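You operate a simulated robot arm through the tools that you are given. There is no shell and no other tool.

The job below is to be done with a simulated robot arm. You get a single attempt, and the scene is never put back.

JOB
Turn the heating to 0, push the Zone 1 breaker lever up, then turn the heating on again.
Fine: leave the other breakers as they are and shut the cabinet door.

It is judged by the outcome, as a careful person would: the job done as asked, and still so three seconds after it is handed in. It fails if anything else is knocked over, pushed out of place, dropped, spilled or broken.

ROBOT AND FRAMES
A 7-joint arm with a fingered hand, fixed in place. Base frame: the origin is at the foot of the arm, x ahead of it, y to its left, z up. Readings come in mm, degrees, newtons and seconds.
With the tool pointing down near the work surface it reaches from about 300 to 700 mm from the base axis. Its first joint turns from -166.0 to 166.0 degrees. Payload 4 kg.
Tool frame: the origin (TCP) lies between the finger pads and is the grasp point; the fingertips stand 26 mm ahead of it; z points along the fingers, y is the line along which they close. Largest opening 156 mm; the body of the gripper starts 73 mm behind the TCP. The gripper is a hand of 4 fingers: y runs from the thumb to the fingers, the wrist lies at [0, 0, -239] in the tool frame, and closing takes about 1.5 s.
Orientation is told as [roll, pitch, yaw] about the base's x, y, z axes, in that order, counted from this pose: with the fingers straight down and closing along the base's y, the tool's x points along the base's -x, its y along +y and its z along -z.

CONTROLS
- The arm moves only by the tool drive_tool. Its argument "plan" is a list of rows, each a list of 7 numbers: the shift along the tool's x, y, z in mm, then the turn, a rotation vector about the tool's x, y, z in degrees, then the finger opening in mm, from 0 to 156. In form: [[dx, dy, dz, wx, wy, wz, hand], ...]. A call has 1 to 20 rows; each row is the pose to reach, as a shift and turn from the pose commanded when the call began, along the tool's axes at that moment. Rows are played at 5 a second. More than 50 mm and 8.6 degrees between two rows, or a gripper value outside its range, and nothing of the call is played. Where a pose cannot be reached the arm comes as near as it can. A force on the tool above 40 N (or 10 N above the force at the start of the call, whichever is more), or a blocked arm, ends the call early, and 0.2 s more pass. Each finger travels about 72 mm/s and halts on what it meets, pressing with about 27 N; the grip force reading is that of the motor and also rises with nothing between the fingers. The clock runs only during rows and for 0.2 s after the last one: add rows that repeat a pose to give the fingers time. The reply holds the time, the measured pose of the TCP, the force on the tool along the base axes, the opening and the grip force, in the units named above and with some noise, with the torque about the TCP (base axes, N m) and any sound that the robot's microphone picked up.
- Cameras (640 x 400 px; columns grow to the right, rows downward): "scene" is fixed at [50.8, -647.8, 1299]; the picture's right is [0.94, -0.34, 0.00], its down [-0.20, -0.55, -0.82] and it looks along [0.27, 0.77, -0.58] (base axes); focal length 214 px, centre (320, 200). "wrist" rides on the gripper at [58, -58, -91] in the tool frame; the picture's right is [0.71, 0.71, 0.00], its down [-0.53, 0.53, -0.67] and it looks along [-0.47, 0.47, 0.74] (tool axes); focal length 265 px, centre (320, 200). There is no depth. A picture from a camera that has moved, and an enlarged one, comes with that camera's place and axes in the base frame and with its lens.
- get_image(camera): a new picture of that camera. No time passes.
- preshape(shape): the hand has 4 fingers and takes this shape, open, in about a second: jaw (thumb against the fingers, like two jaws); tri (thumb and two fingers); tip (a fingertip pinch); poke (one finger out to press); point (the index stretched); flat (the hand flat); cup (the hand cupped); fist (a fist). The gripper value then closes the fingers along that shape, each until it touches; the sizes above hold for jaw. It gives what a move gives, with no picture.
- zoom(camera, box): a new picture of the part [left, top, right, bottom] of that camera's present view, enlarged. No time passes.
- sign_off(): hands the job in; it is judged then, once.

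Nothing tells you positions but the pictures and the camera data. Unless the task says otherwise, let go and move clear before handing in.

The tools are called after "Request:" as name(argument=value, ...) on one line, values as JSON. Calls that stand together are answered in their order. drive_tool: Moves the arm, as the interface text tells. Its arguments: {"type":"object","properties":{"plan":{"type":"array","items":{"type":"array","items":{"type":"number"}}}},"required":["plan"]} The other tools are called the same way: preshape (shape) gives the hand a shape; get_image (camera) takes a picture; zoom (camera, box) takes an enlarged picture of a part of a camera's view; sign_off () hands the job in.

At the start:

```text
t: 0.0
tool_pos: [407.6, 42.6, 1233.9]
tcp_rot: [0.0, -0.2, -0.1]
contact_force: [0.5, 0.5, -0.7]
ft_torque: [-0.03, 0.02, -0.02]
opening: 156.0
finger_force: 0.0
shape: jaw
```

scene: 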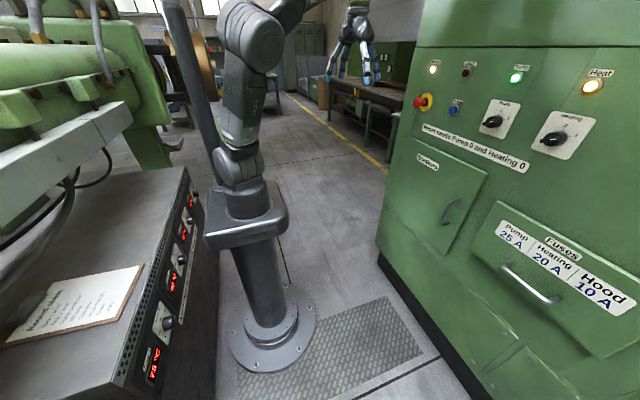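
wrist: 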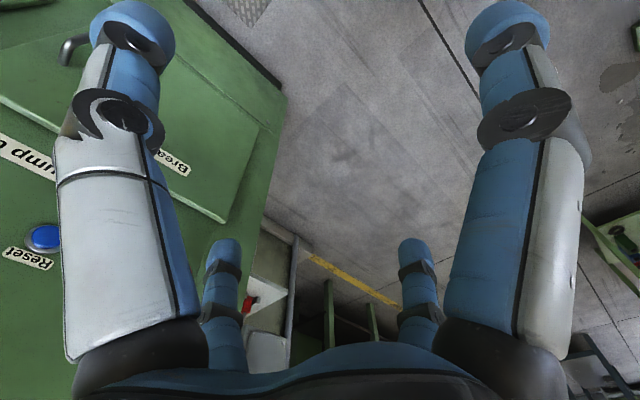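

The scene shows a green control cabinet on the right with a heating dial, a pump dial, lamps, a breaker door, a fuse drawer and a label. I'll enlarge the parts before moving.

Request:
zoom(camera="scene", box=[400, 40, 640, 190])

Request:
zoom(camera="scene", box=[380, 120, 640, 282])

Request:
zoom(camera="scene", box=[0, 170, 220, 400])

Request:
zoom(camera="wrist", box=[0, 0, 320, 400])

```text
2.67 times, centred on (520, 115) of scene
camera zoom: at [50.8, -647.8, 1299.0], right [0.94, -0.34, 0.0], down [-0.2, -0.55, -0.82], along [0.27, 0.77, -0.58], focal length 572 px, centre (-213, 427)
```

zoom: 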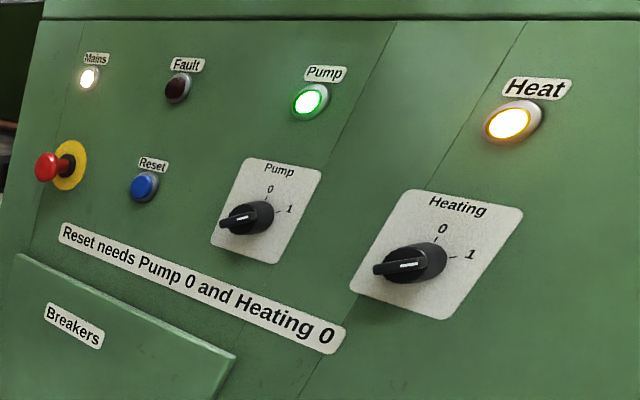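

```text
2.46 times, centred on (510, 201) of scene
camera zoom: at [50.8, -647.8, 1299.0], right [0.94, -0.34, 0.0], down [-0.2, -0.55, -0.82], along [0.27, 0.77, -0.58], focal length 528 px, centre (-148, 198)
```

zoom: 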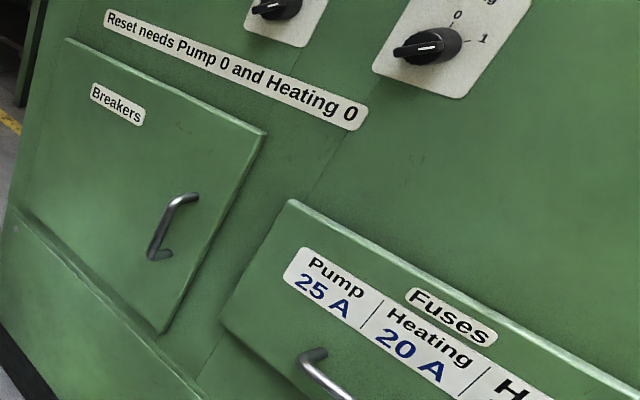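

```text
1.74 times, centred on (110, 285) of scene
camera zoom: at [50.8, -647.8, 1299.0], right [0.94, -0.34, 0.0], down [-0.2, -0.55, -0.82], along [0.27, 0.77, -0.58], focal length 373 px, centre (685, 52)
```

zoom: 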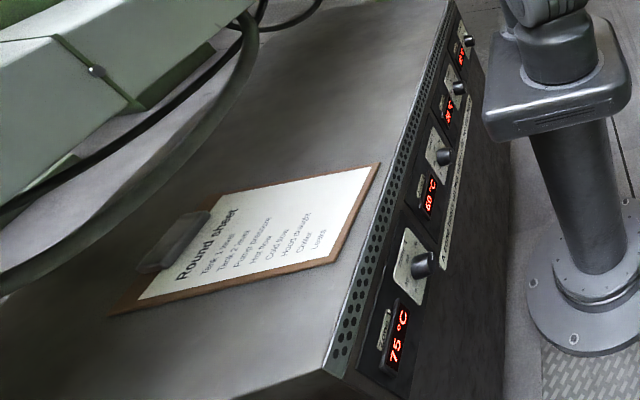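

```text
1.00 times, centred on (160, 200) of wrist (not enlarged: the box is as wide or as high as the picture)
camera zoom: at [348.9, -14.6, 1325.4], right [-0.71, 0.71, 0.0], down [0.53, 0.53, 0.67], along [0.47, 0.47, -0.74], focal length 265 px, centre (480, 200)
```

zoom: 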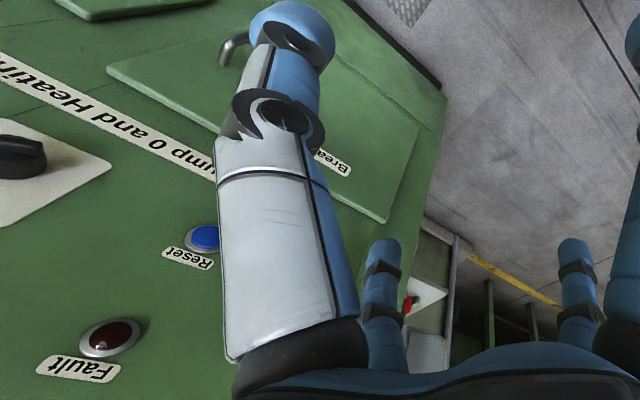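

The cabinet front is close to the plane x≈738, facing the robot. I place the Heating dial near (740, -370, 1125) and the Breakers door at about y -273..115, z 600..985, with its handle near y≈-235, z≈745..870. I'll point the tool forward in front of the Heating dial, staying well back, to look closer.

Request:
drive_tool(plan=[[-12.7, -34.4, 9.1, 0, -7.5, 0, 156], [-25.3, -68.8, 18.2, 0, -15, 0, 156], [-38, -103.3, 27.3, 0, -22.5, 0, 156], [-50.7, -137.7, 36.3, 0, -30, 0, 156], [-63.3, -172, 45.4, 0, -37.5, 0, 156], [-76, -206.5, 54.5, 0, -45, 0, 156], [-88.7, -240.9, 63.6, 0, -52.5, 0, 156], [-101.3, -275.3, 72.7, 0, -60, 0, 156], [-114, -309.8, 81.8, 0, -67.5, 0, 156], [-126.7, -344.2, 90.8, 0, -75, 0, 156], [-139.3, -378.6, 99.9, 0, -82.5, 0, 156], [-152, -413, 109, 0, -90, 0, 156], [-152, -413, 109, 0, -90, 0, 156]])

Request:
get_image(camera="wrist")

Request:
get_image(camera="scene")

```text
t: 2.8
tool_pos: [559.2, -371.0, 1127.0]
tcp_rot: [-161.4, -89.9, 161.2]
contact_force: [0.5, 0.0, -0.6]
ft_torque: [-0.01, -0.01, -0.01]
opening: 156.3
finger_force: 0.1
shape: jaw
```

```text
taken
camera wrist: at [467.8, -428.3, 1067.1], right [0.0, 0.71, -0.71], down [-0.67, 0.53, 0.52], along [0.74, 0.47, 0.47], focal length 265 px, centre (320, 200)
```

wrist: 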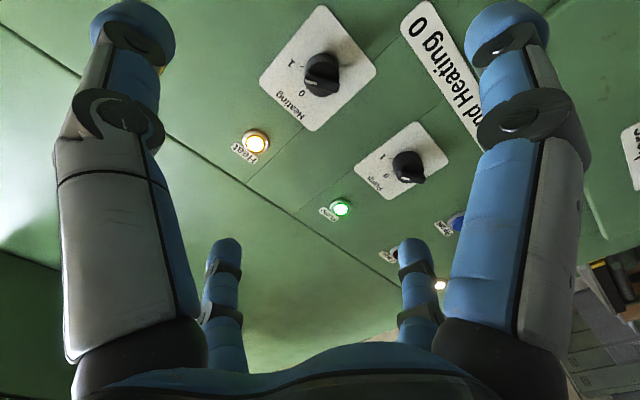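

```text
taken
```

scene: 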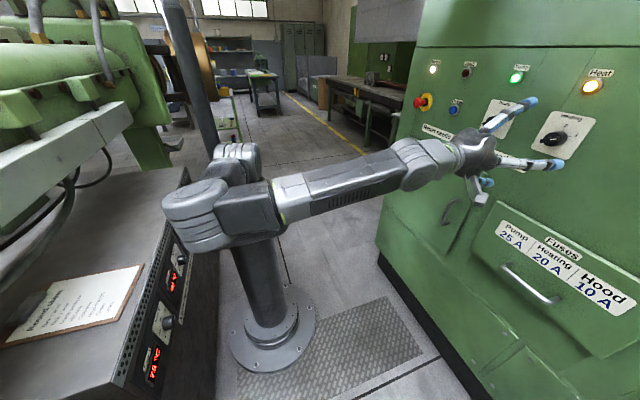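

Request:
zoom(camera="wrist", box=[240, 0, 400, 140])

Request:
zoom(camera="scene", box=[420, 60, 640, 220])

```text
2.86 times, centred on (320, 70) of wrist
camera zoom: at [467.8, -428.3, 1067.1], right [0.0, 0.71, -0.71], down [-0.67, 0.53, 0.52], along [0.74, 0.47, 0.47], focal length 758 px, centre (320, 571)
```

zoom: 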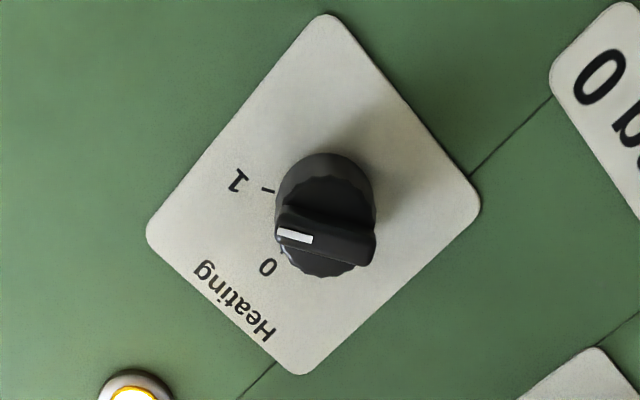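

```text
2.50 times, centred on (530, 140) of scene
camera zoom: at [50.8, -647.8, 1299.0], right [0.94, -0.34, 0.0], down [-0.2, -0.55, -0.82], along [0.27, 0.77, -0.58], focal length 536 px, centre (-205, 350)
```

zoom: 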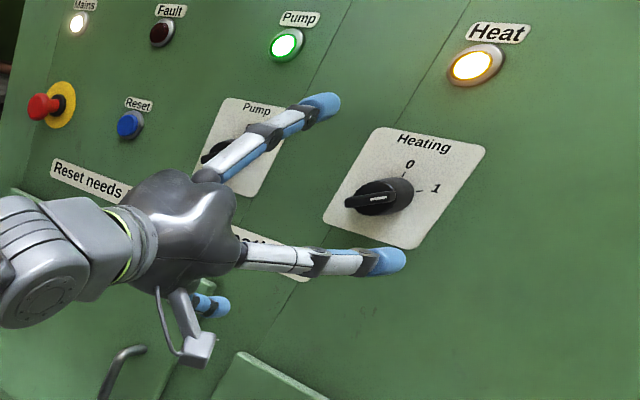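

The Heating pointer sits at 1, about 60° clockwise of 0. The knob's axis is near y≈-370.5, z≈1122, with its front face at x≈710. The hand seems to have four fingers in a cross, so I'll test in free air how they close and what "tip" does.

Request:
drive_tool(plan=[[0, 0, 0, 0, 0, 0, 30], [0, 0, 0, 0, 0, 0, 30], [0, 0, 0, 0, 0, 0, 30], [0, 0, 0, 0, 0, 0, 30], [0, 0, 0, 0, 0, 0, 30], [0, 0, 0, 0, 0, 0, 30]])

Request:
get_image(camera="wrist")

Request:
preshape(shape="tip")

Request:
get_image(camera="wrist")

Request:
zoom(camera="scene", box=[420, 60, 640, 220])

Request:
preshape(shape="poke")

Request:
get_image(camera="wrist")

Request:
zoom(camera="scene", box=[420, 60, 640, 220])

```text
t: 4.2
tool_pos: [559.5, -369.6, 1126.5]
tcp_rot: [166.4, -90.0, -166.4]
contact_force: [-0.6, -0.2, 0.4]
ft_torque: [0.03, 0.03, -0.04]
opening: 30.2
finger_force: 0.0
shape: jaw
```

```text
taken
camera wrist: at [467.6, -427.9, 1067.3], right [0.0, 0.71, -0.71], down [-0.67, 0.53, 0.53], along [0.74, 0.47, 0.47], focal length 265 px, centre (320, 200)
```

wrist: 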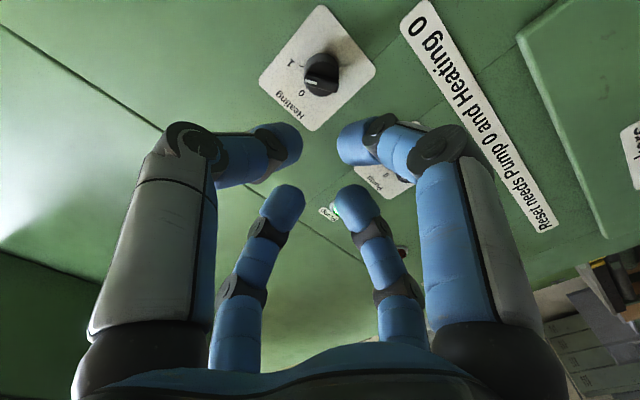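

```text
t: 5.1
tool_pos: [559.0, -371.1, 1126.5]
tcp_rot: [165.5, -89.9, -165.4]
contact_force: [-0.5, 0.0, -0.6]
ft_torque: [-0.01, 0.0, -0.02]
opening: 156.0
finger_force: 0.0
shape: tip
```

```text
taken
camera wrist: at [467.6, -428.0, 1067.3], right [0.0, 0.71, -0.71], down [-0.67, 0.53, 0.53], along [0.74, 0.47, 0.47], focal length 265 px, centre (320, 200)
```

wrist: 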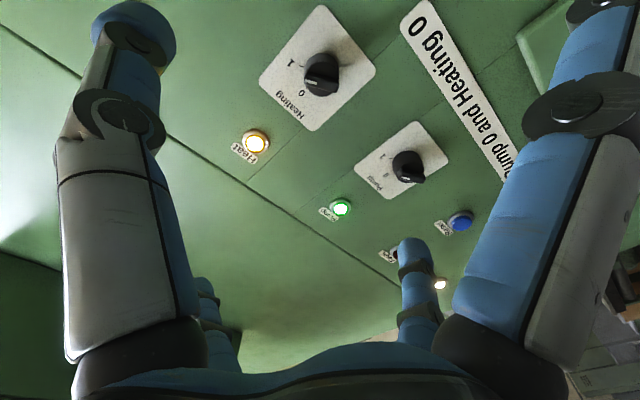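

```text
2.50 times, centred on (530, 140) of scene
camera zoom: at [50.8, -647.8, 1299.0], right [0.94, -0.34, 0.0], down [-0.2, -0.55, -0.82], along [0.27, 0.77, -0.58], focal length 536 px, centre (-205, 350)
```

zoom: 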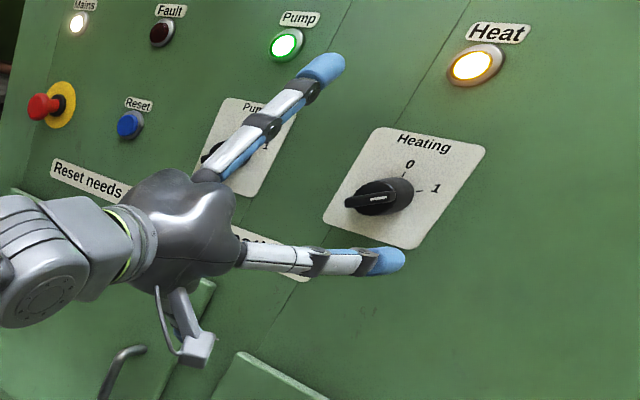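

```text
t: 6.0
tool_pos: [558.8, -370.3, 1126.1]
tcp_rot: [165.9, -89.8, -166.0]
contact_force: [0.7, -0.3, 0.4]
ft_torque: [-0.04, 0.02, 0.02]
opening: 0.0
finger_force: 0.1
shape: poke
```

```text
taken
camera wrist: at [467.6, -427.9, 1067.3], right [0.0, 0.71, -0.71], down [-0.67, 0.53, 0.53], along [0.74, 0.47, 0.47], focal length 265 px, centre (320, 200)
```

wrist: 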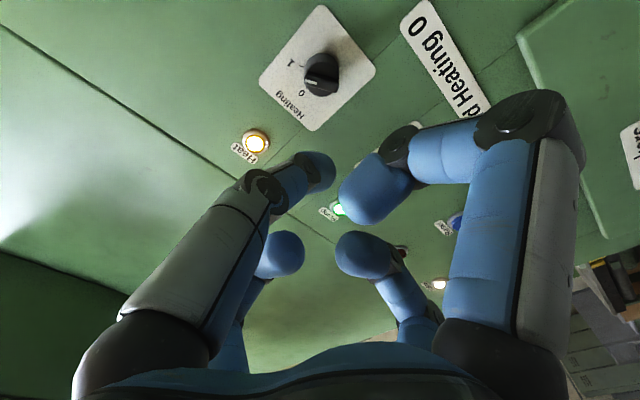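

```text
2.50 times, centred on (530, 140) of scene
camera zoom: at [50.8, -647.8, 1299.0], right [0.94, -0.34, 0.0], down [-0.2, -0.55, -0.82], along [0.27, 0.77, -0.58], focal length 536 px, centre (-205, 350)
```

zoom: 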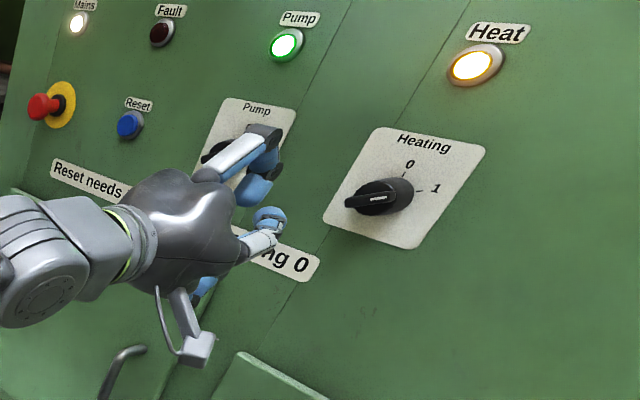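

In jaw all four fingers close radially; in tip two of them bend outward. I'll see how tip looks when nearly closed.

Request:
preshape(shape="tip")

Request:
drive_tool(plan=[[0, 0, 0, 0, 0, 0, 20], [0, 0, 0, 0, 0, 0, 20], [0, 0, 0, 0, 0, 0, 20], [0, 0, 0, 0, 0, 0, 20], [0, 0, 0, 0, 0, 0, 20], [0, 0, 0, 0, 0, 0, 20], [0, 0, 0, 0, 0, 0, 20], [0, 0, 0, 0, 0, 0, 20]])

Request:
get_image(camera="wrist")

Request:
zoom(camera="scene", box=[420, 60, 640, 220])

```text
t: 6.9
tool_pos: [559.9, -370.4, 1125.8]
tcp_rot: [164.0, -89.9, -164.0]
contact_force: [0.0, 0.6, 0.3]
ft_torque: [-0.01, 0.0, -0.01]
opening: 156.1
finger_force: 0.1
shape: tip
```

```text
t: 8.7
tool_pos: [560.0, -371.6, 1126.2]
tcp_rot: [166.3, -90.0, -166.3]
contact_force: [-1.3, -0.1, -0.1]
ft_torque: [-0.02, 0.0, -0.01]
opening: 20.5
finger_force: 0.0
shape: tip
```

```text
taken
camera wrist: at [467.6, -427.9, 1067.3], right [0.0, 0.71, -0.71], down [-0.67, 0.53, 0.53], along [0.74, 0.47, 0.47], focal length 265 px, centre (320, 200)
```

wrist: 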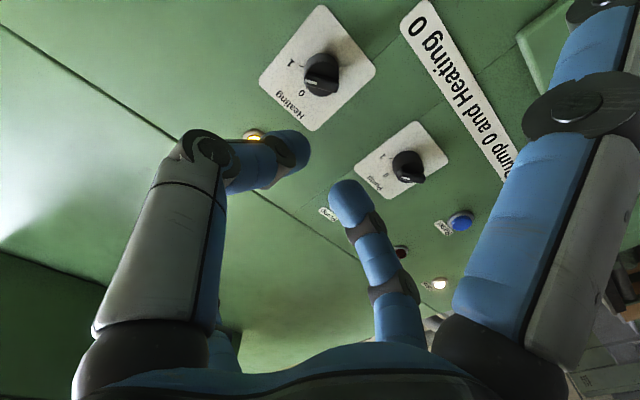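

```text
2.50 times, centred on (530, 140) of scene
camera zoom: at [50.8, -647.8, 1299.0], right [0.94, -0.34, 0.0], down [-0.2, -0.55, -0.82], along [0.27, 0.77, -0.58], focal length 536 px, centre (-205, 350)
```

zoom: 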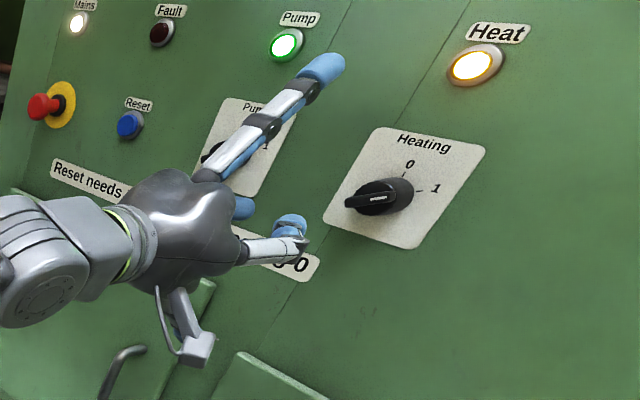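

Tip shape gives a clean two-finger pinch while the other two fingers stay back at about the TCP depth. I'll open to 60, roll 60° to line up with the pointer bar, and check alignment.

Request:
drive_tool(plan=[[0.5, 0, 0, 0, 0, 7.5, 60], [1, 0, 0, 0, 0, 15, 60], [1.5, 0, 0, 0, 0, 22.5, 60], [2, 0, 0, 0, 0, 30, 60], [2.5, 0, 0, 0, 0, 37.5, 60], [3, 0, 0, 0, 0, 45, 60], [3.5, 0, 0, 0, 0, 52.5, 60], [4, 0, 0, 0, 0, 60, 60], [4, 0, 0, 0, 0, 60, 60]])

Request:
get_image(camera="wrist")

Request:
get_image(camera="scene")

```text
t: 10.7
tool_pos: [559.2, -371.6, 1121.7]
tcp_rot: [90.1, -29.9, -90.1]
contact_force: [0.3, -0.7, -0.2]
ft_torque: [0.0, 0.01, 0.02]
opening: 59.5
finger_force: 0.1
shape: tip
```

```text
taken
camera wrist: at [467.5, -348.5, 1041.6], right [0.0, 0.97, 0.26], down [-0.67, -0.19, 0.72], along [0.74, -0.17, 0.65], focal length 265 px, centre (320, 200)
```

wrist: 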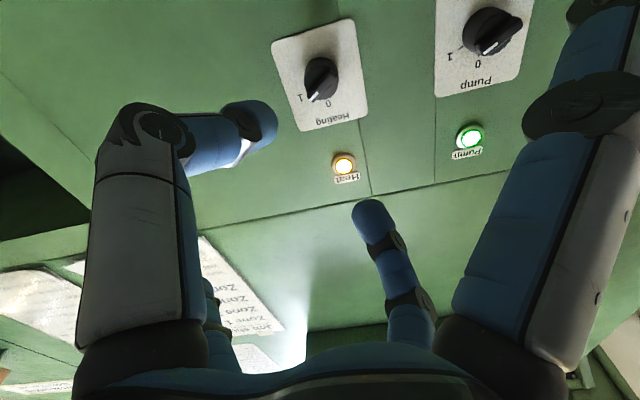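

```text
taken
```

scene: 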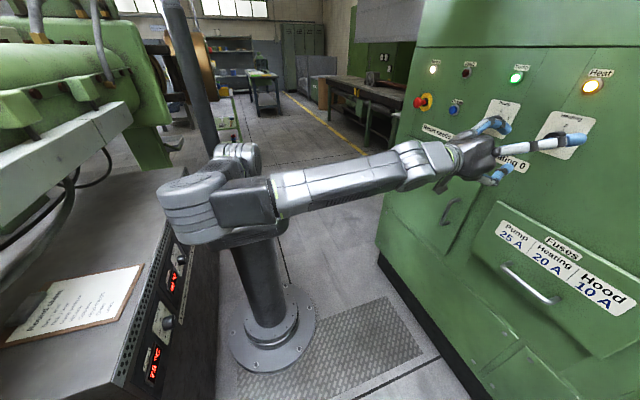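

There are notices with "Zone" text visible above the panel; I'll read them and check the knob alignment.

Request:
zoom(camera="wrist", box=[0, 220, 320, 400])

Request:
zoom(camera="wrist", box=[240, 0, 400, 140])

```text
2.00 times, centred on (160, 310) of wrist
camera zoom: at [467.5, -348.5, 1041.6], right [0.0, 0.97, 0.26], down [-0.67, -0.19, 0.72], along [0.74, -0.17, 0.65], focal length 531 px, centre (640, -20)
```

zoom: 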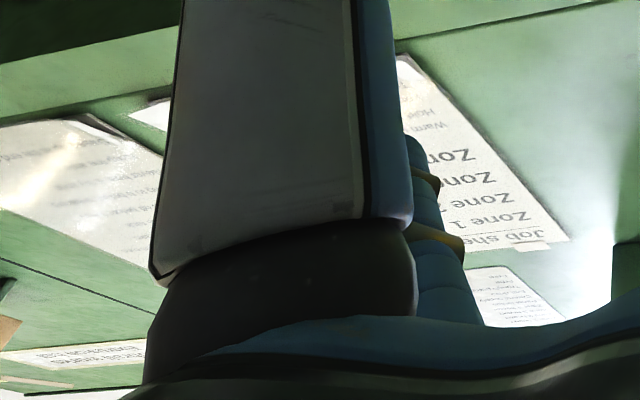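

```text
2.86 times, centred on (320, 70) of wrist
camera zoom: at [467.5, -348.5, 1041.6], right [0.0, 0.97, 0.26], down [-0.67, -0.19, 0.72], along [0.74, -0.17, 0.65], focal length 758 px, centre (320, 571)
```

zoom: 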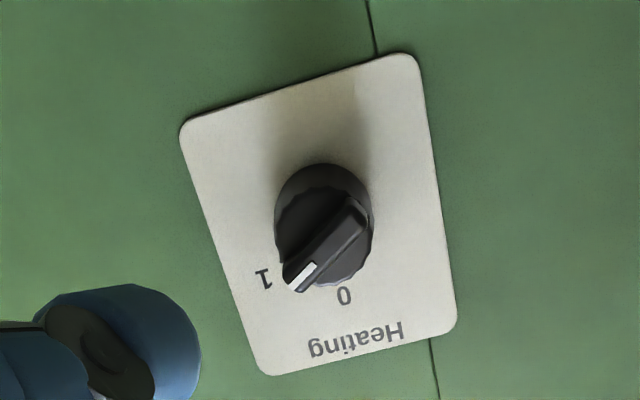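

The bar is centred on the tool axis within a millimetre or two. The job sheet above probably matters for which breaker is Zone 1; I'll read it later. Now I move forward over the knob with the fingers open at 60.

Request:
drive_tool(plan=[[0.5, 0.5, 25, 0, 0, 0, 60], [1, 1, 50, 0, 0, 0, 60], [1, 1.2, 75, 0, 0, 0, 60], [1, 1.2, 95, 0, 0, 0, 60], [1, 1.2, 110, 0, 0, 0, 60], [1, 1.2, 120, 0, 0, 0, 60], [1, 1.2, 128, 0, 0, 0, 60], [1, 1.2, 134, 0, 0, 0, 60], [1, 1.2, 137, 0, 0, 0, 60]])

Request:
get_image(camera="wrist")

Request:
zoom(camera="scene", box=[480, 60, 640, 180])

```text
t: 12.7
tool_pos: [695.8, -369.1, 1123.1]
tcp_rot: [90.1, -30.0, -90.1]
contact_force: [0.7, 0.2, -0.1]
ft_torque: [0.03, 0.0, 0.02]
opening: 59.8
finger_force: 0.1
shape: tip
```

```text
taken
camera wrist: at [604.8, -346.9, 1043.2], right [0.0, 0.97, 0.26], down [-0.67, -0.19, 0.72], along [0.74, -0.17, 0.65], focal length 265 px, centre (320, 200)
```

wrist: 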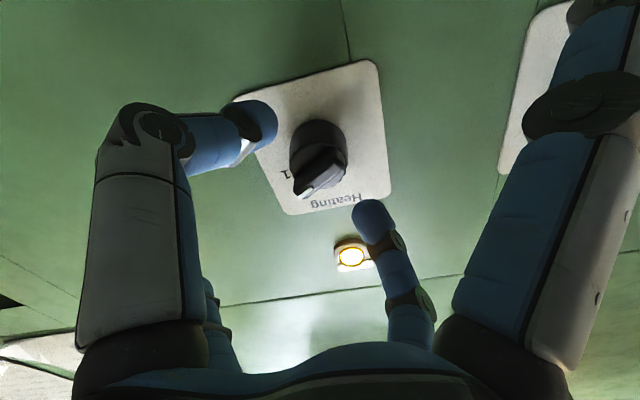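

```text
3.33 times, centred on (560, 120) of scene
camera zoom: at [50.8, -647.8, 1299.0], right [0.94, -0.34, 0.0], down [-0.2, -0.55, -0.82], along [0.27, 0.77, -0.58], focal length 715 px, centre (-480, 467)
```

zoom: 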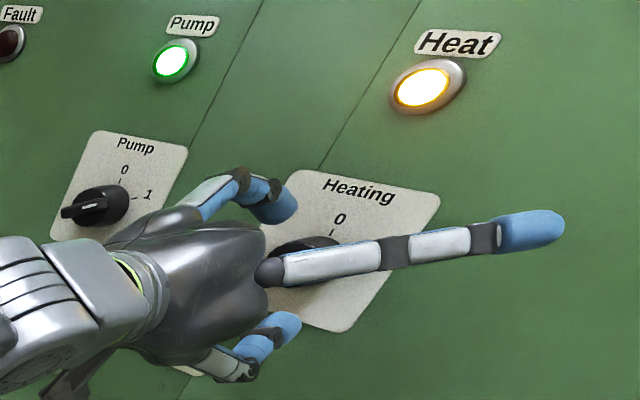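

The bar sits between the two fingertips. I'll go 3 mm deeper and close on it.

Request:
drive_tool(plan=[[0, 0, 3, 0, 0, 0, 60], [0, 0, 3, 0, 0, 0, 40], [0, 0, 3, 0, 0, 0, 20], [0, 0, 3, 0, 0, 0, 5], [0, 0, 3, 0, 0, 0, 5], [0, 0, 3, 0, 0, 0, 5], [0, 0, 3, 0, 0, 0, 5]])

Request:
get_image(camera="wrist")

Request:
zoom(camera="scene", box=[480, 60, 640, 180])

```text
t: 14.3
tool_pos: [698.1, -369.3, 1124.2]
tcp_rot: [90.0, -30.1, -90.0]
contact_force: [-0.7, 0.2, 2.4]
ft_torque: [-0.06, -0.08, 0.03]
opening: 18.5
finger_force: 27.0
shape: tip
```

```text
taken
camera wrist: at [607.4, -347.2, 1043.4], right [0.0, 0.97, 0.26], down [-0.67, -0.19, 0.72], along [0.74, -0.17, 0.65], focal length 265 px, centre (320, 200)
```

wrist: 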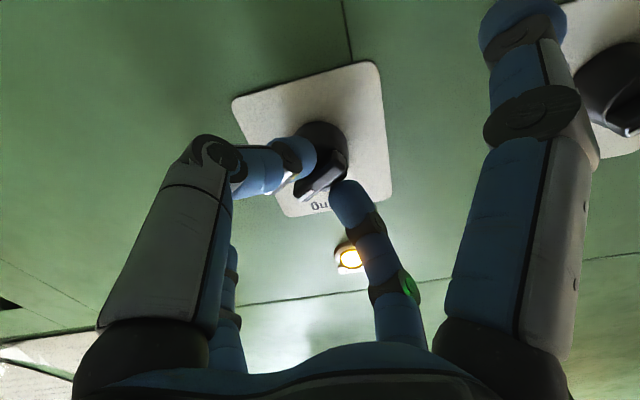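

```text
3.33 times, centred on (560, 120) of scene
camera zoom: at [50.8, -647.8, 1299.0], right [0.94, -0.34, 0.0], down [-0.2, -0.55, -0.82], along [0.27, 0.77, -0.58], focal length 715 px, centre (-480, 467)
```

zoom: 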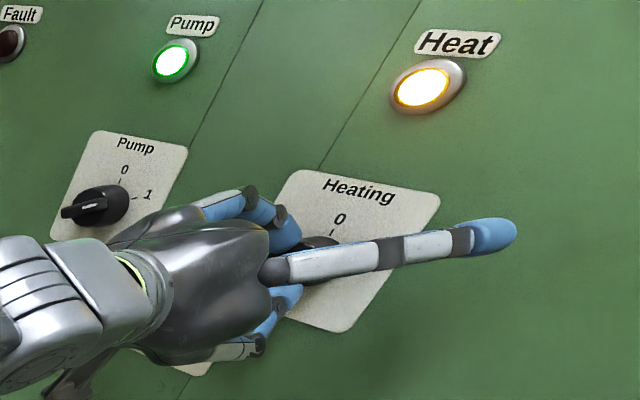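

Grip is on the bar (27 N, opening 18.5). I'll turn toward 0, first half-way, watching the clearance of the upper free finger to the Heat lamp.

Request:
drive_tool(plan=[[0, 0, 3, 0, 0, -5, 5], [0, 0, 3, 0, 0, -10, 5], [0, 0, 3, 0, 0, -15, 5], [0, 0, 3, 0, 0, -20, 5], [0, 0, 3, 0, 0, -25, 5], [0, 0, 3, 0, 0, -30, 5]])

Request:
get_image(camera="wrist")

Request:
zoom(camera="scene", box=[480, 60, 640, 180])

```text
t: 15.4
tool_pos: [699.4, -370.4, 1126.3]
tcp_rot: [90.4, -50.6, -90.5]
contact_force: [-22.6, 3.8, 1.8]
ft_torque: [-0.03, -0.11, 0.25]
opening: 18.9
finger_force: 26.9
shape: tip
stopped in row 5: the force on the tool passed its limit at 41 N (the readings are from after the stop); the commanded pose is now the measured one
```

```text
taken
camera wrist: at [608.4, -378.5, 1042.6], right [0.01, 1.0, -0.1], down [-0.67, 0.08, 0.74], along [0.74, 0.06, 0.67], focal length 265 px, centre (320, 200)
```

wrist: 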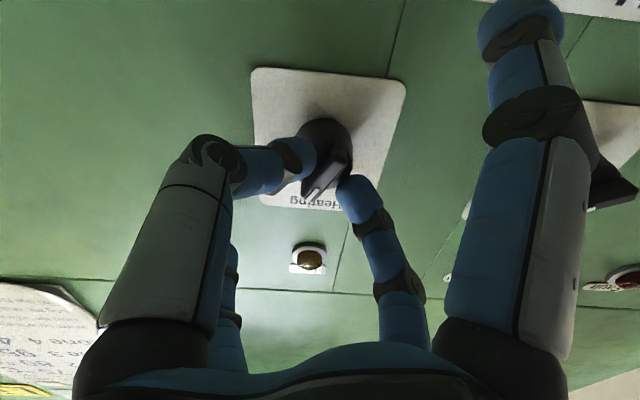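

```text
3.33 times, centred on (560, 120) of scene
camera zoom: at [50.8, -647.8, 1299.0], right [0.94, -0.34, 0.0], down [-0.2, -0.55, -0.82], along [0.27, 0.77, -0.58], focal length 715 px, centre (-480, 467)
```

zoom: 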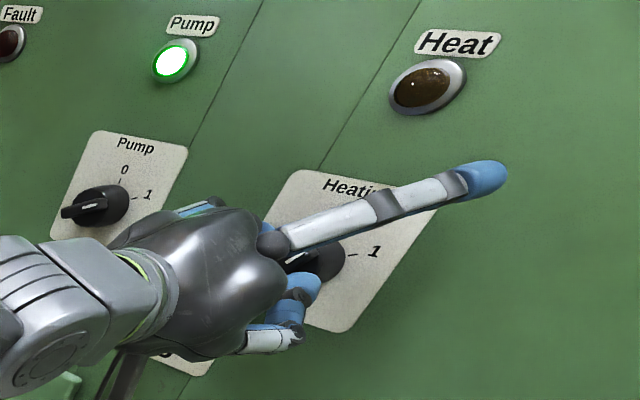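

The Heat lamp has gone out, so the knob has moved off 1; the stop came from a push-back along x. I'll look closely at the knob position.

Request:
zoom(camera="wrist", box=[240, 60, 420, 220])

Request:
zoom(camera="scene", box=[520, 95, 620, 165])

```text
2.50 times, centred on (330, 140) of wrist
camera zoom: at [608.4, -378.5, 1042.6], right [0.01, 1.0, -0.1], down [-0.67, 0.08, 0.74], along [0.74, 0.06, 0.67], focal length 664 px, centre (295, 350)
```

zoom: 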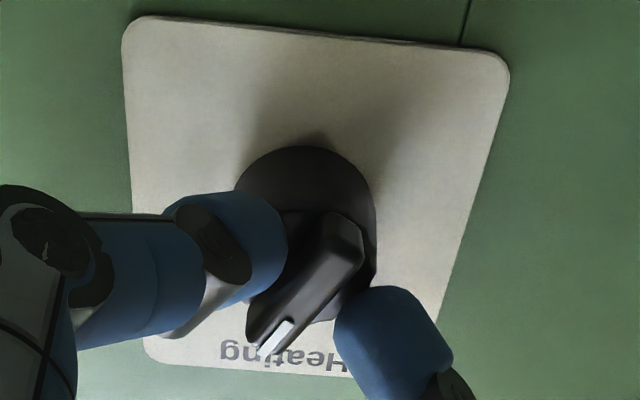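

```text
5.71 times, centred on (570, 130) of scene
camera zoom: at [50.8, -647.8, 1299.0], right [0.94, -0.34, 0.0], down [-0.2, -0.55, -0.82], along [0.27, 0.77, -0.58], focal length 1226 px, centre (-1109, 600)
```

zoom: 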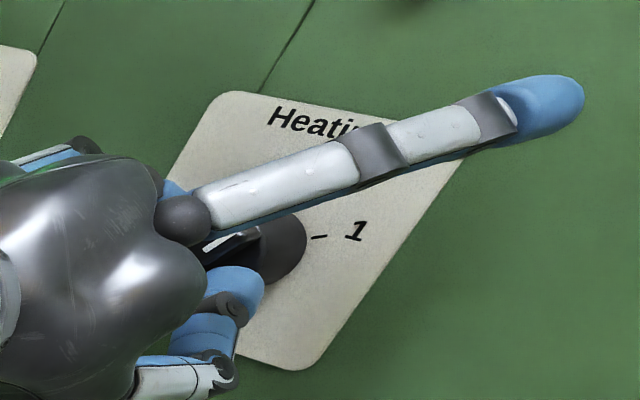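

The pointer is about two-thirds of the way between 1 and 0. I'll back off a few mm to relieve the push and keep turning to 0.

Request:
drive_tool(plan=[[0, 0, -2, 0, 0, 0, 5], [0, 0, -4, 0, 0, 0, 5], [0, 0, -4, 0, 0, -5, 5], [0, 0, -4, 0, 0, -10, 5], [0, 0, -4, 0, 0, -15, 5], [0, 0, -4, 0, 0, -20, 5]])

Request:
zoom(camera="wrist", box=[240, 60, 420, 220])

Request:
zoom(camera="scene", box=[480, 60, 640, 180])

```text
t: 16.8
tool_pos: [697.5, -370.2, 1122.3]
tcp_rot: [90.2, -70.7, -90.3]
contact_force: [7.6, 6.3, -3.5]
ft_torque: [0.02, 0.0, 0.27]
opening: 16.8
finger_force: 27.3
shape: tip
```

```text
2.50 times, centred on (330, 140) of wrist
camera zoom: at [606.1, -404.9, 1048.0], right [0.0, 0.9, -0.43], down [-0.67, 0.32, 0.67], along [0.74, 0.29, 0.6], focal length 664 px, centre (295, 350)
```

zoom: 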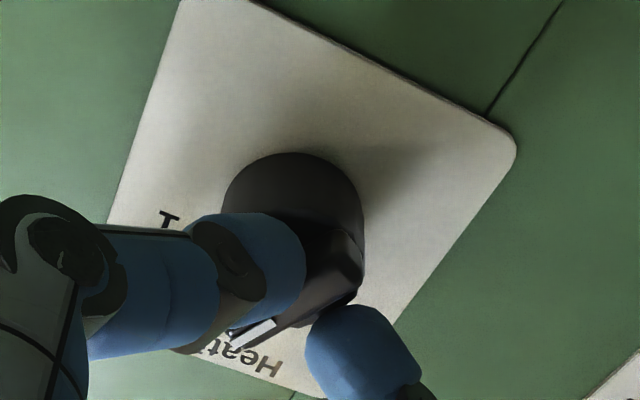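

```text
3.33 times, centred on (560, 120) of scene
camera zoom: at [50.8, -647.8, 1299.0], right [0.94, -0.34, 0.0], down [-0.2, -0.55, -0.82], along [0.27, 0.77, -0.58], focal length 715 px, centre (-480, 467)
```

zoom: 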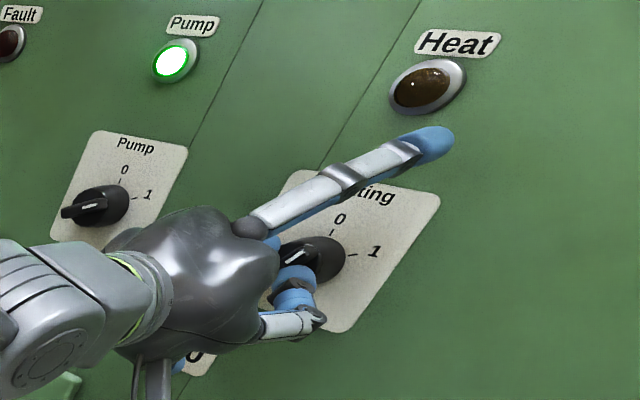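

Turning well. Continue the last 19° to 0.

Request:
drive_tool(plan=[[0, 0, 0, 0, 0, -5, 5], [0, 0, 0, 0, 0, -10, 5], [0, 0, 0, 0, 0, -15, 5], [0, 0, 0, 0, 0, -19, 5], [0, 0, 0, 0, 0, -19, 5]])

Request:
zoom(camera="wrist", box=[240, 60, 420, 220])

Request:
zoom(camera="scene", box=[480, 60, 640, 180])

```text
t: 18.0
tool_pos: [697.3, -369.5, 1122.8]
tcp_rot: [107.2, -89.6, -107.4]
contact_force: [8.6, 3.4, -6.7]
ft_torque: [-0.02, 0.14, 0.25]
opening: 16.9
finger_force: 27.3
shape: tip
```

```text
2.50 times, centred on (330, 140) of wrist
camera zoom: at [605.9, -427.5, 1063.9], right [0.0, 0.71, -0.7], down [-0.67, 0.53, 0.53], along [0.75, 0.47, 0.48], focal length 664 px, centre (295, 350)
```

zoom: 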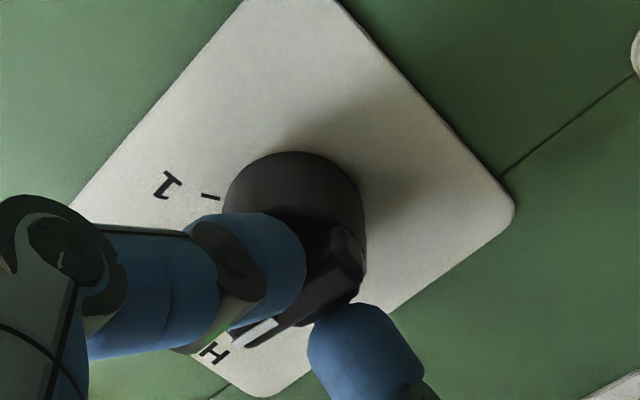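

```text
3.33 times, centred on (560, 120) of scene
camera zoom: at [50.8, -647.8, 1299.0], right [0.94, -0.34, 0.0], down [-0.2, -0.55, -0.82], along [0.27, 0.77, -0.58], focal length 715 px, centre (-480, 467)
```

zoom: 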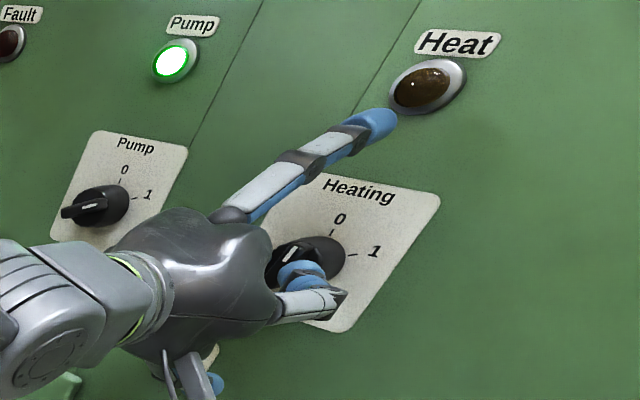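

The pointer is within about 10° of 0. I'll overturn slightly, release, and check.

Request:
drive_tool(plan=[[0, 0, 0, 0, 0, -4, 5], [0, 0, 0, 0, 0, -8, 5], [0, 0, 0, 0, 0, -10, 5], [0, 0, 0, 0, 0, -10, 5]])

Request:
zoom(camera="wrist", box=[240, 60, 420, 220])

Request:
zoom(camera="scene", box=[480, 60, 640, 180])

```text
t: 19.0
tool_pos: [696.8, -370.9, 1123.7]
tcp_rot: [-90.8, -80.4, 90.5]
contact_force: [0.7, 3.5, -9.0]
ft_torque: [0.04, 0.12, 0.08]
opening: 16.7
finger_force: 26.8
shape: tip
```

```text
2.50 times, centred on (330, 140) of wrist
camera zoom: at [605.3, -437.0, 1074.9], right [0.0, 0.58, -0.82], down [-0.67, 0.61, 0.43], along [0.75, 0.54, 0.39], focal length 664 px, centre (295, 350)
```

zoom: 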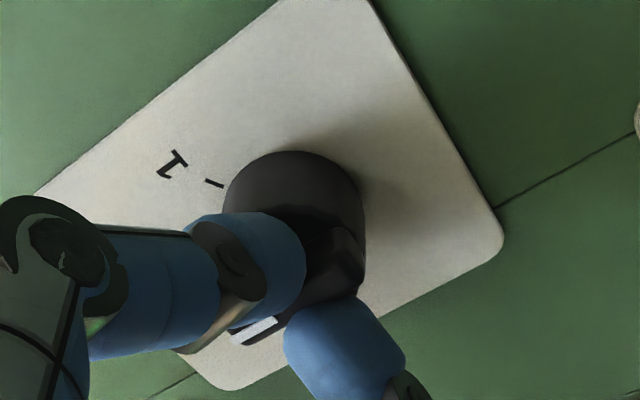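

```text
3.33 times, centred on (560, 120) of scene
camera zoom: at [50.8, -647.8, 1299.0], right [0.94, -0.34, 0.0], down [-0.2, -0.55, -0.82], along [0.27, 0.77, -0.58], focal length 715 px, centre (-480, 467)
```

zoom: 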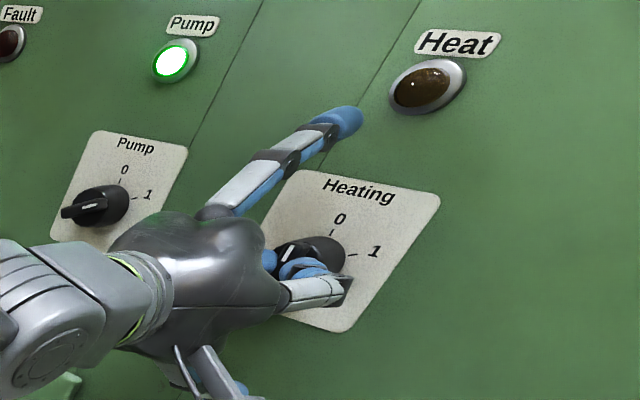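

Now release and back straight out.

Request:
drive_tool(plan=[[0, 0, 0, 0, 0, 0, 40], [0, 0, 0, 0, 0, 0, 60], [0, 0, 0, 0, 0, 0, 70], [0, 0, -20, 0, 0, 0, 70], [0, 0, -50, 0, 0, 0, 70], [0, 0, -85, 0, 0, 0, 70], [0, 0, -120, 0, 0, 0, 70]])

Request:
get_image(camera="wrist")

Request:
zoom(camera="scene", box=[480, 60, 640, 180])

```text
t: 20.6
tool_pos: [576.5, -369.9, 1123.9]
tcp_rot: [-91.0, -80.4, 90.8]
contact_force: [-0.4, -0.2, 0.2]
ft_torque: [0.0, -0.02, 0.0]
opening: 69.8
finger_force: 0.0
shape: tip
```

```text
taken
camera wrist: at [486.2, -435.6, 1075.4], right [0.0, 0.58, -0.81], down [-0.67, 0.61, 0.43], along [0.74, 0.54, 0.39], focal length 265 px, centre (320, 200)
```

wrist: 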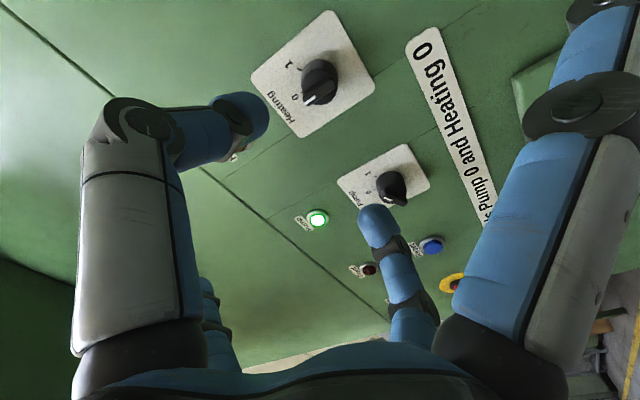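

```text
3.33 times, centred on (560, 120) of scene
camera zoom: at [50.8, -647.8, 1299.0], right [0.94, -0.34, 0.0], down [-0.2, -0.55, -0.82], along [0.27, 0.77, -0.58], focal length 715 px, centre (-480, 467)
```

zoom: 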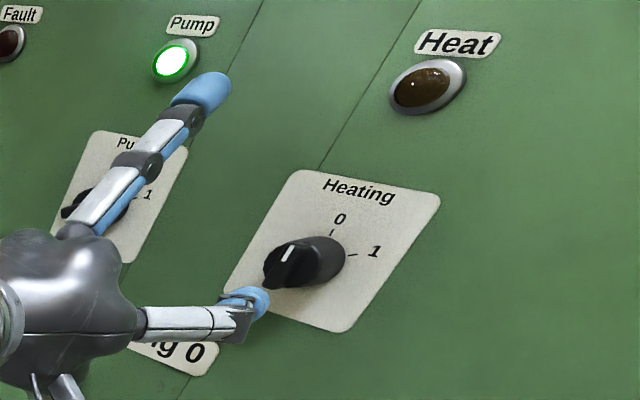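

Request:
zoom(camera="wrist", box=[240, 0, 400, 140])

```text
2.86 times, centred on (320, 70) of wrist
camera zoom: at [486.2, -435.6, 1075.4], right [0.0, 0.58, -0.81], down [-0.67, 0.61, 0.43], along [0.74, 0.54, 0.39], focal length 758 px, centre (320, 571)
```

zoom: 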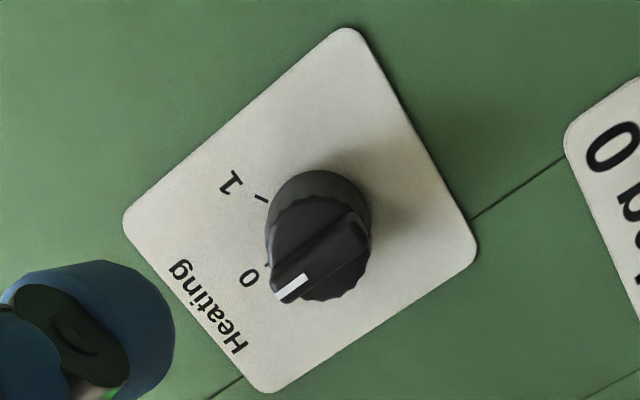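

Heating reads 0 and its lamp is off. Next I want to read the job sheet posted above the panel (around y≈-650, z≈1500), so I'll retract and tilt the hand up and right, keeping clear of the cabinet.

Request:
drive_tool(plan=[[-18, -14, -11, 5.4, -4.6, 0, 156], [-37, -28, -22, 10.8, -9.3, 0, 156], [-55, -42, -33, 16.3, -13.9, 0, 156], [-73, -55, -44, 21.7, -18.6, 0, 156], [-92, -69, -55, 27.1, -23.2, 0, 156], [-110, -83, -66, 32.6, -27.9, 0, 156], [-128, -97, -76, 38, -32.5, 0, 156], [-128, -97, -76, 38, -32.5, 0, 156]])

Request:
get_image(camera="wrist")

Request:
get_image(camera="scene")

```text
t: 22.4
tool_pos: [499.9, -444.5, 1266.1]
tcp_rot: [175.6, -53.7, 147.5]
contact_force: [0.3, 0.4, -0.1]
ft_torque: [-0.01, 0.0, 0.02]
opening: 156.2
finger_force: 0.0
shape: tip
```

```text
taken
camera wrist: at [436.7, -464.7, 1162.4], right [0.77, 0.35, -0.54], down [-0.38, 0.92, 0.05], along [0.52, 0.16, 0.84], focal length 265 px, centre (320, 200)
```

wrist: 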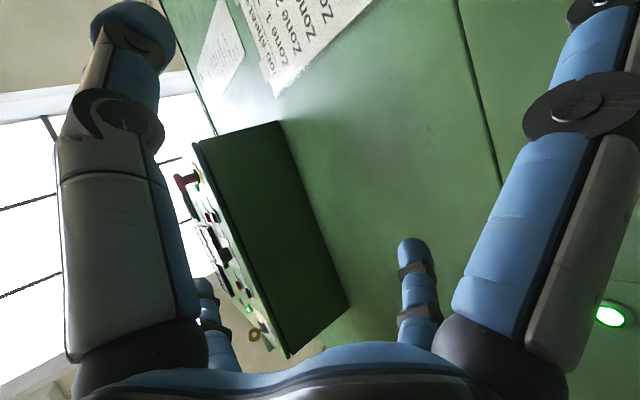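

```text
taken
```

scene: 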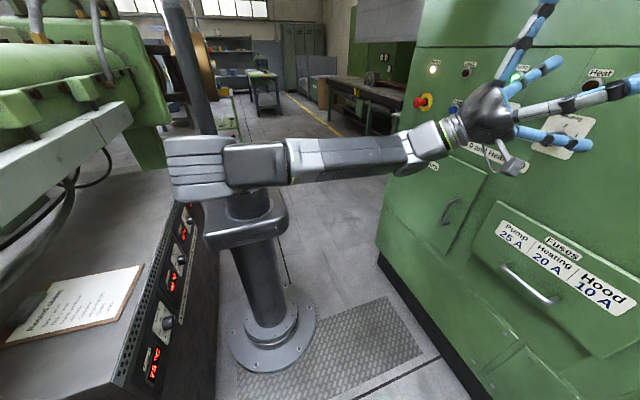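

The sheet is at the top edge of the view; I'll tilt the hand further toward it.

Request:
drive_tool(plan=[[0, 0, -5, 5, 5, 0, 156], [0, 0, -10, 10, 10, 0, 156], [0, 0, -15, 15, 15, 0, 156], [0, 0, -20, 20, 20, 0, 156], [0, 0, -20, 20, 20, 0, 156]])

Request:
get_image(camera="wrist")

Request:
zoom(camera="wrist", box=[180, 0, 460, 170])

```text
t: 23.6
tool_pos: [496.0, -442.5, 1264.3]
tcp_rot: [169.8, -58.7, 148.7]
contact_force: [-0.5, -0.8, -0.2]
ft_torque: [-0.02, -0.02, -0.02]
opening: 156.0
finger_force: 0.0
shape: tip
out of reach, approached as far as the arm can: row 2, 3, 4, 5
```

```text
taken
camera wrist: at [428.0, -448.0, 1160.9], right [0.77, 0.35, -0.54], down [-0.31, 0.94, 0.16], along [0.56, 0.05, 0.83], focal length 265 px, centre (320, 200)
```

wrist: 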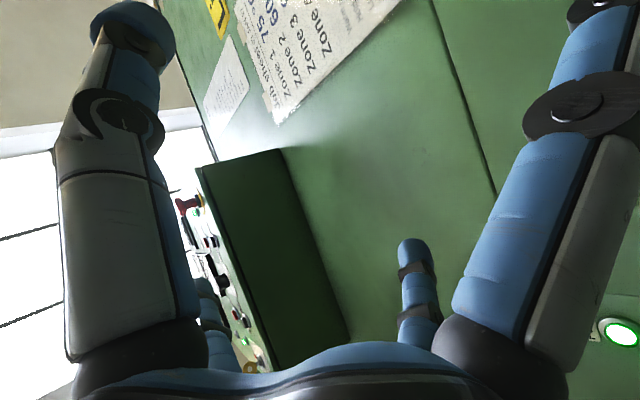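

```text
2.29 times, centred on (320, 85) of wrist
camera zoom: at [428.0, -448.0, 1160.9], right [0.77, 0.35, -0.54], down [-0.31, 0.94, 0.16], along [0.56, 0.05, 0.83], focal length 607 px, centre (320, 463)
```

zoom: 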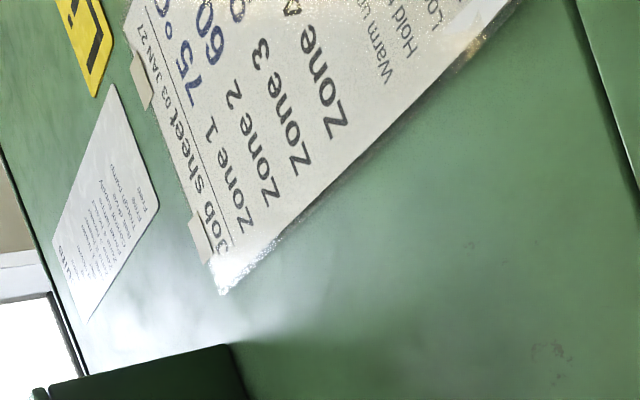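

The job sheet only lists zone temperatures, so it isn't needed for this job. I'll undo that last tilt and then head to the breaker door handle.

Request:
drive_tool(plan=[[0, 0, 0, -5, -5, 0, 156], [0, 0, 0, -10, -10, 0, 156], [0, 0, 0, -15, -15, 0, 156], [0, 0, 0, -20, -20, 0, 156], [0, 0, 0, -20, -20, 0, 156]])

Request:
zoom(camera="wrist", box=[180, 0, 460, 170])

```text
t: 24.8
tool_pos: [496.8, -442.4, 1263.9]
tcp_rot: [-169.9, -38.7, 148.7]
contact_force: [-0.8, -0.1, 0.1]
ft_torque: [0.02, -0.02, -0.01]
opening: 155.8
finger_force: 0.1
shape: tip
```

```text
2.29 times, centred on (320, 85) of wrist
camera zoom: at [454.6, -501.7, 1164.0], right [0.77, 0.35, -0.54], down [-0.54, 0.8, -0.25], along [0.34, 0.49, 0.8], focal length 607 px, centre (320, 463)
```

zoom: 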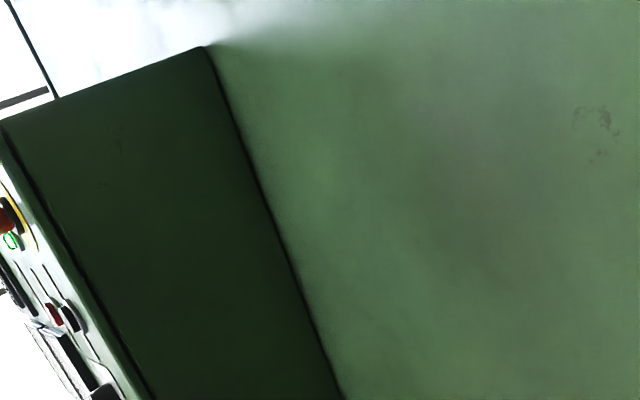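

I'll return to the straight-forward orientation and move down in front of the breaker door handle.

Request:
drive_tool(plan=[[20.2, 23, -28.5, -1.7, 4.0, 1.5, 120], [40.3, 46, -57, -3.3, 8.0, 3.1, 120], [60.5, 68.9, -85.5, -5, 12, 4.6, 120], [80.6, 91.9, -114, -6.6, 16, 6.1, 120], [100.8, 114.9, -142.5, -8.3, 20, 7.6, 120], [121, 137.9, -171, -10, 24.1, 9.2, 120], [141.1, 160.8, -199.5, -11.6, 28.1, 10.7, 120], [161.3, 183.8, -228, -13.3, 32.1, 12.2, 120], [181.4, 206.8, -256.5, -14.9, 36.1, 13.7, 120], [201.6, 229.8, -285, -16.6, 40.1, 15.3, 120], [221.7, 252.7, -313.5, -18.2, 44.1, 16.8, 120], [241.9, 275.7, -342, -19.9, 48.1, 18.3, 120], [241.9, 275.7, -342, -19.9, 48.1, 18.3, 120]])

Request:
get_image(camera="wrist")

Request:
get_image(camera="scene")

```text
t: 27.6
tool_pos: [561.8, -234.3, 811.4]
tcp_rot: [99.6, -89.9, -99.6]
contact_force: [-0.2, -0.2, 0.2]
ft_torque: [-0.01, 0.02, 0.03]
opening: 120.2
finger_force: 0.0
shape: tip
```

```text
taken
camera wrist: at [470.5, -290.8, 752.6], right [0.0, 0.71, -0.71], down [-0.67, 0.52, 0.53], along [0.74, 0.47, 0.47], focal length 265 px, centre (320, 200)
```

wrist: 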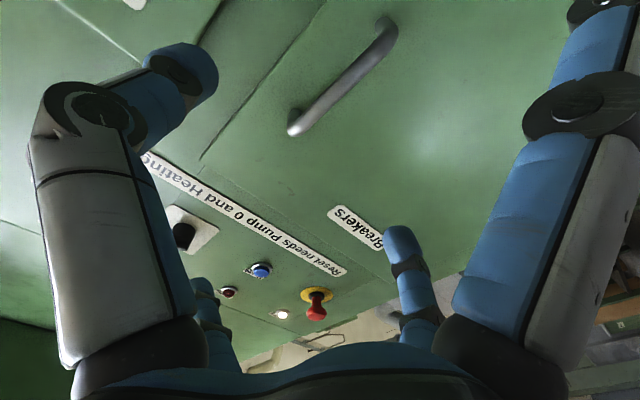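

```text
taken
```

scene: 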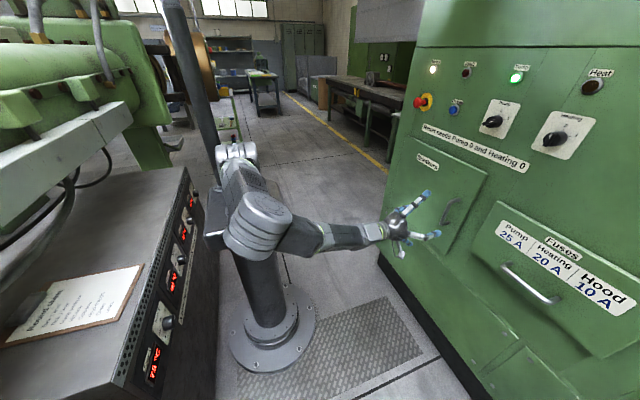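

Request:
zoom(camera="wrist", box=[240, 0, 440, 150])

Request:
zoom(camera="scene", box=[390, 140, 510, 260])

```text
2.67 times, centred on (340, 75) of wrist
camera zoom: at [470.5, -290.8, 752.6], right [0.0, 0.71, -0.71], down [-0.67, 0.52, 0.53], along [0.74, 0.47, 0.47], focal length 708 px, centre (267, 533)
```

zoom: 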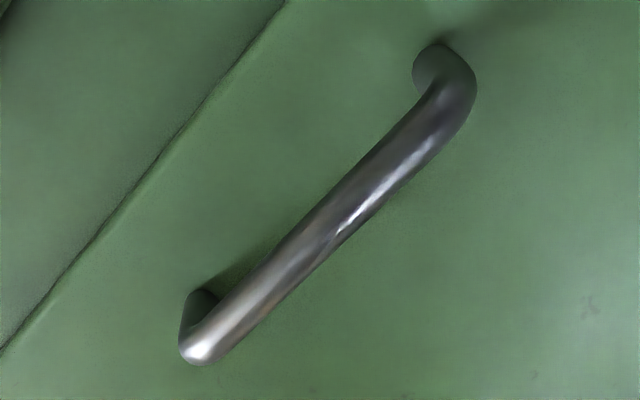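

```text
3.33 times, centred on (450, 200) of scene
camera zoom: at [50.8, -647.8, 1299.0], right [0.94, -0.34, 0.0], down [-0.2, -0.55, -0.82], along [0.27, 0.77, -0.58], focal length 715 px, centre (-113, 200)
```

zoom: 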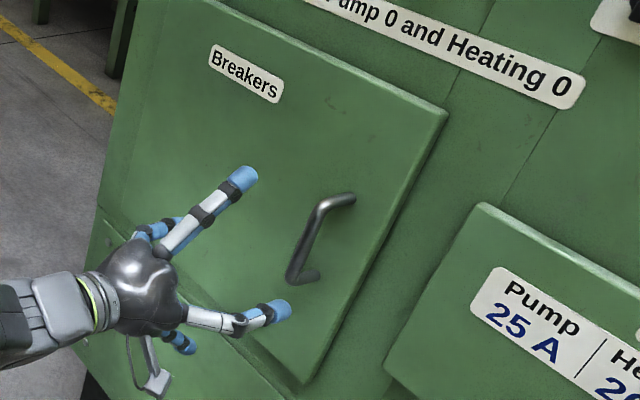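

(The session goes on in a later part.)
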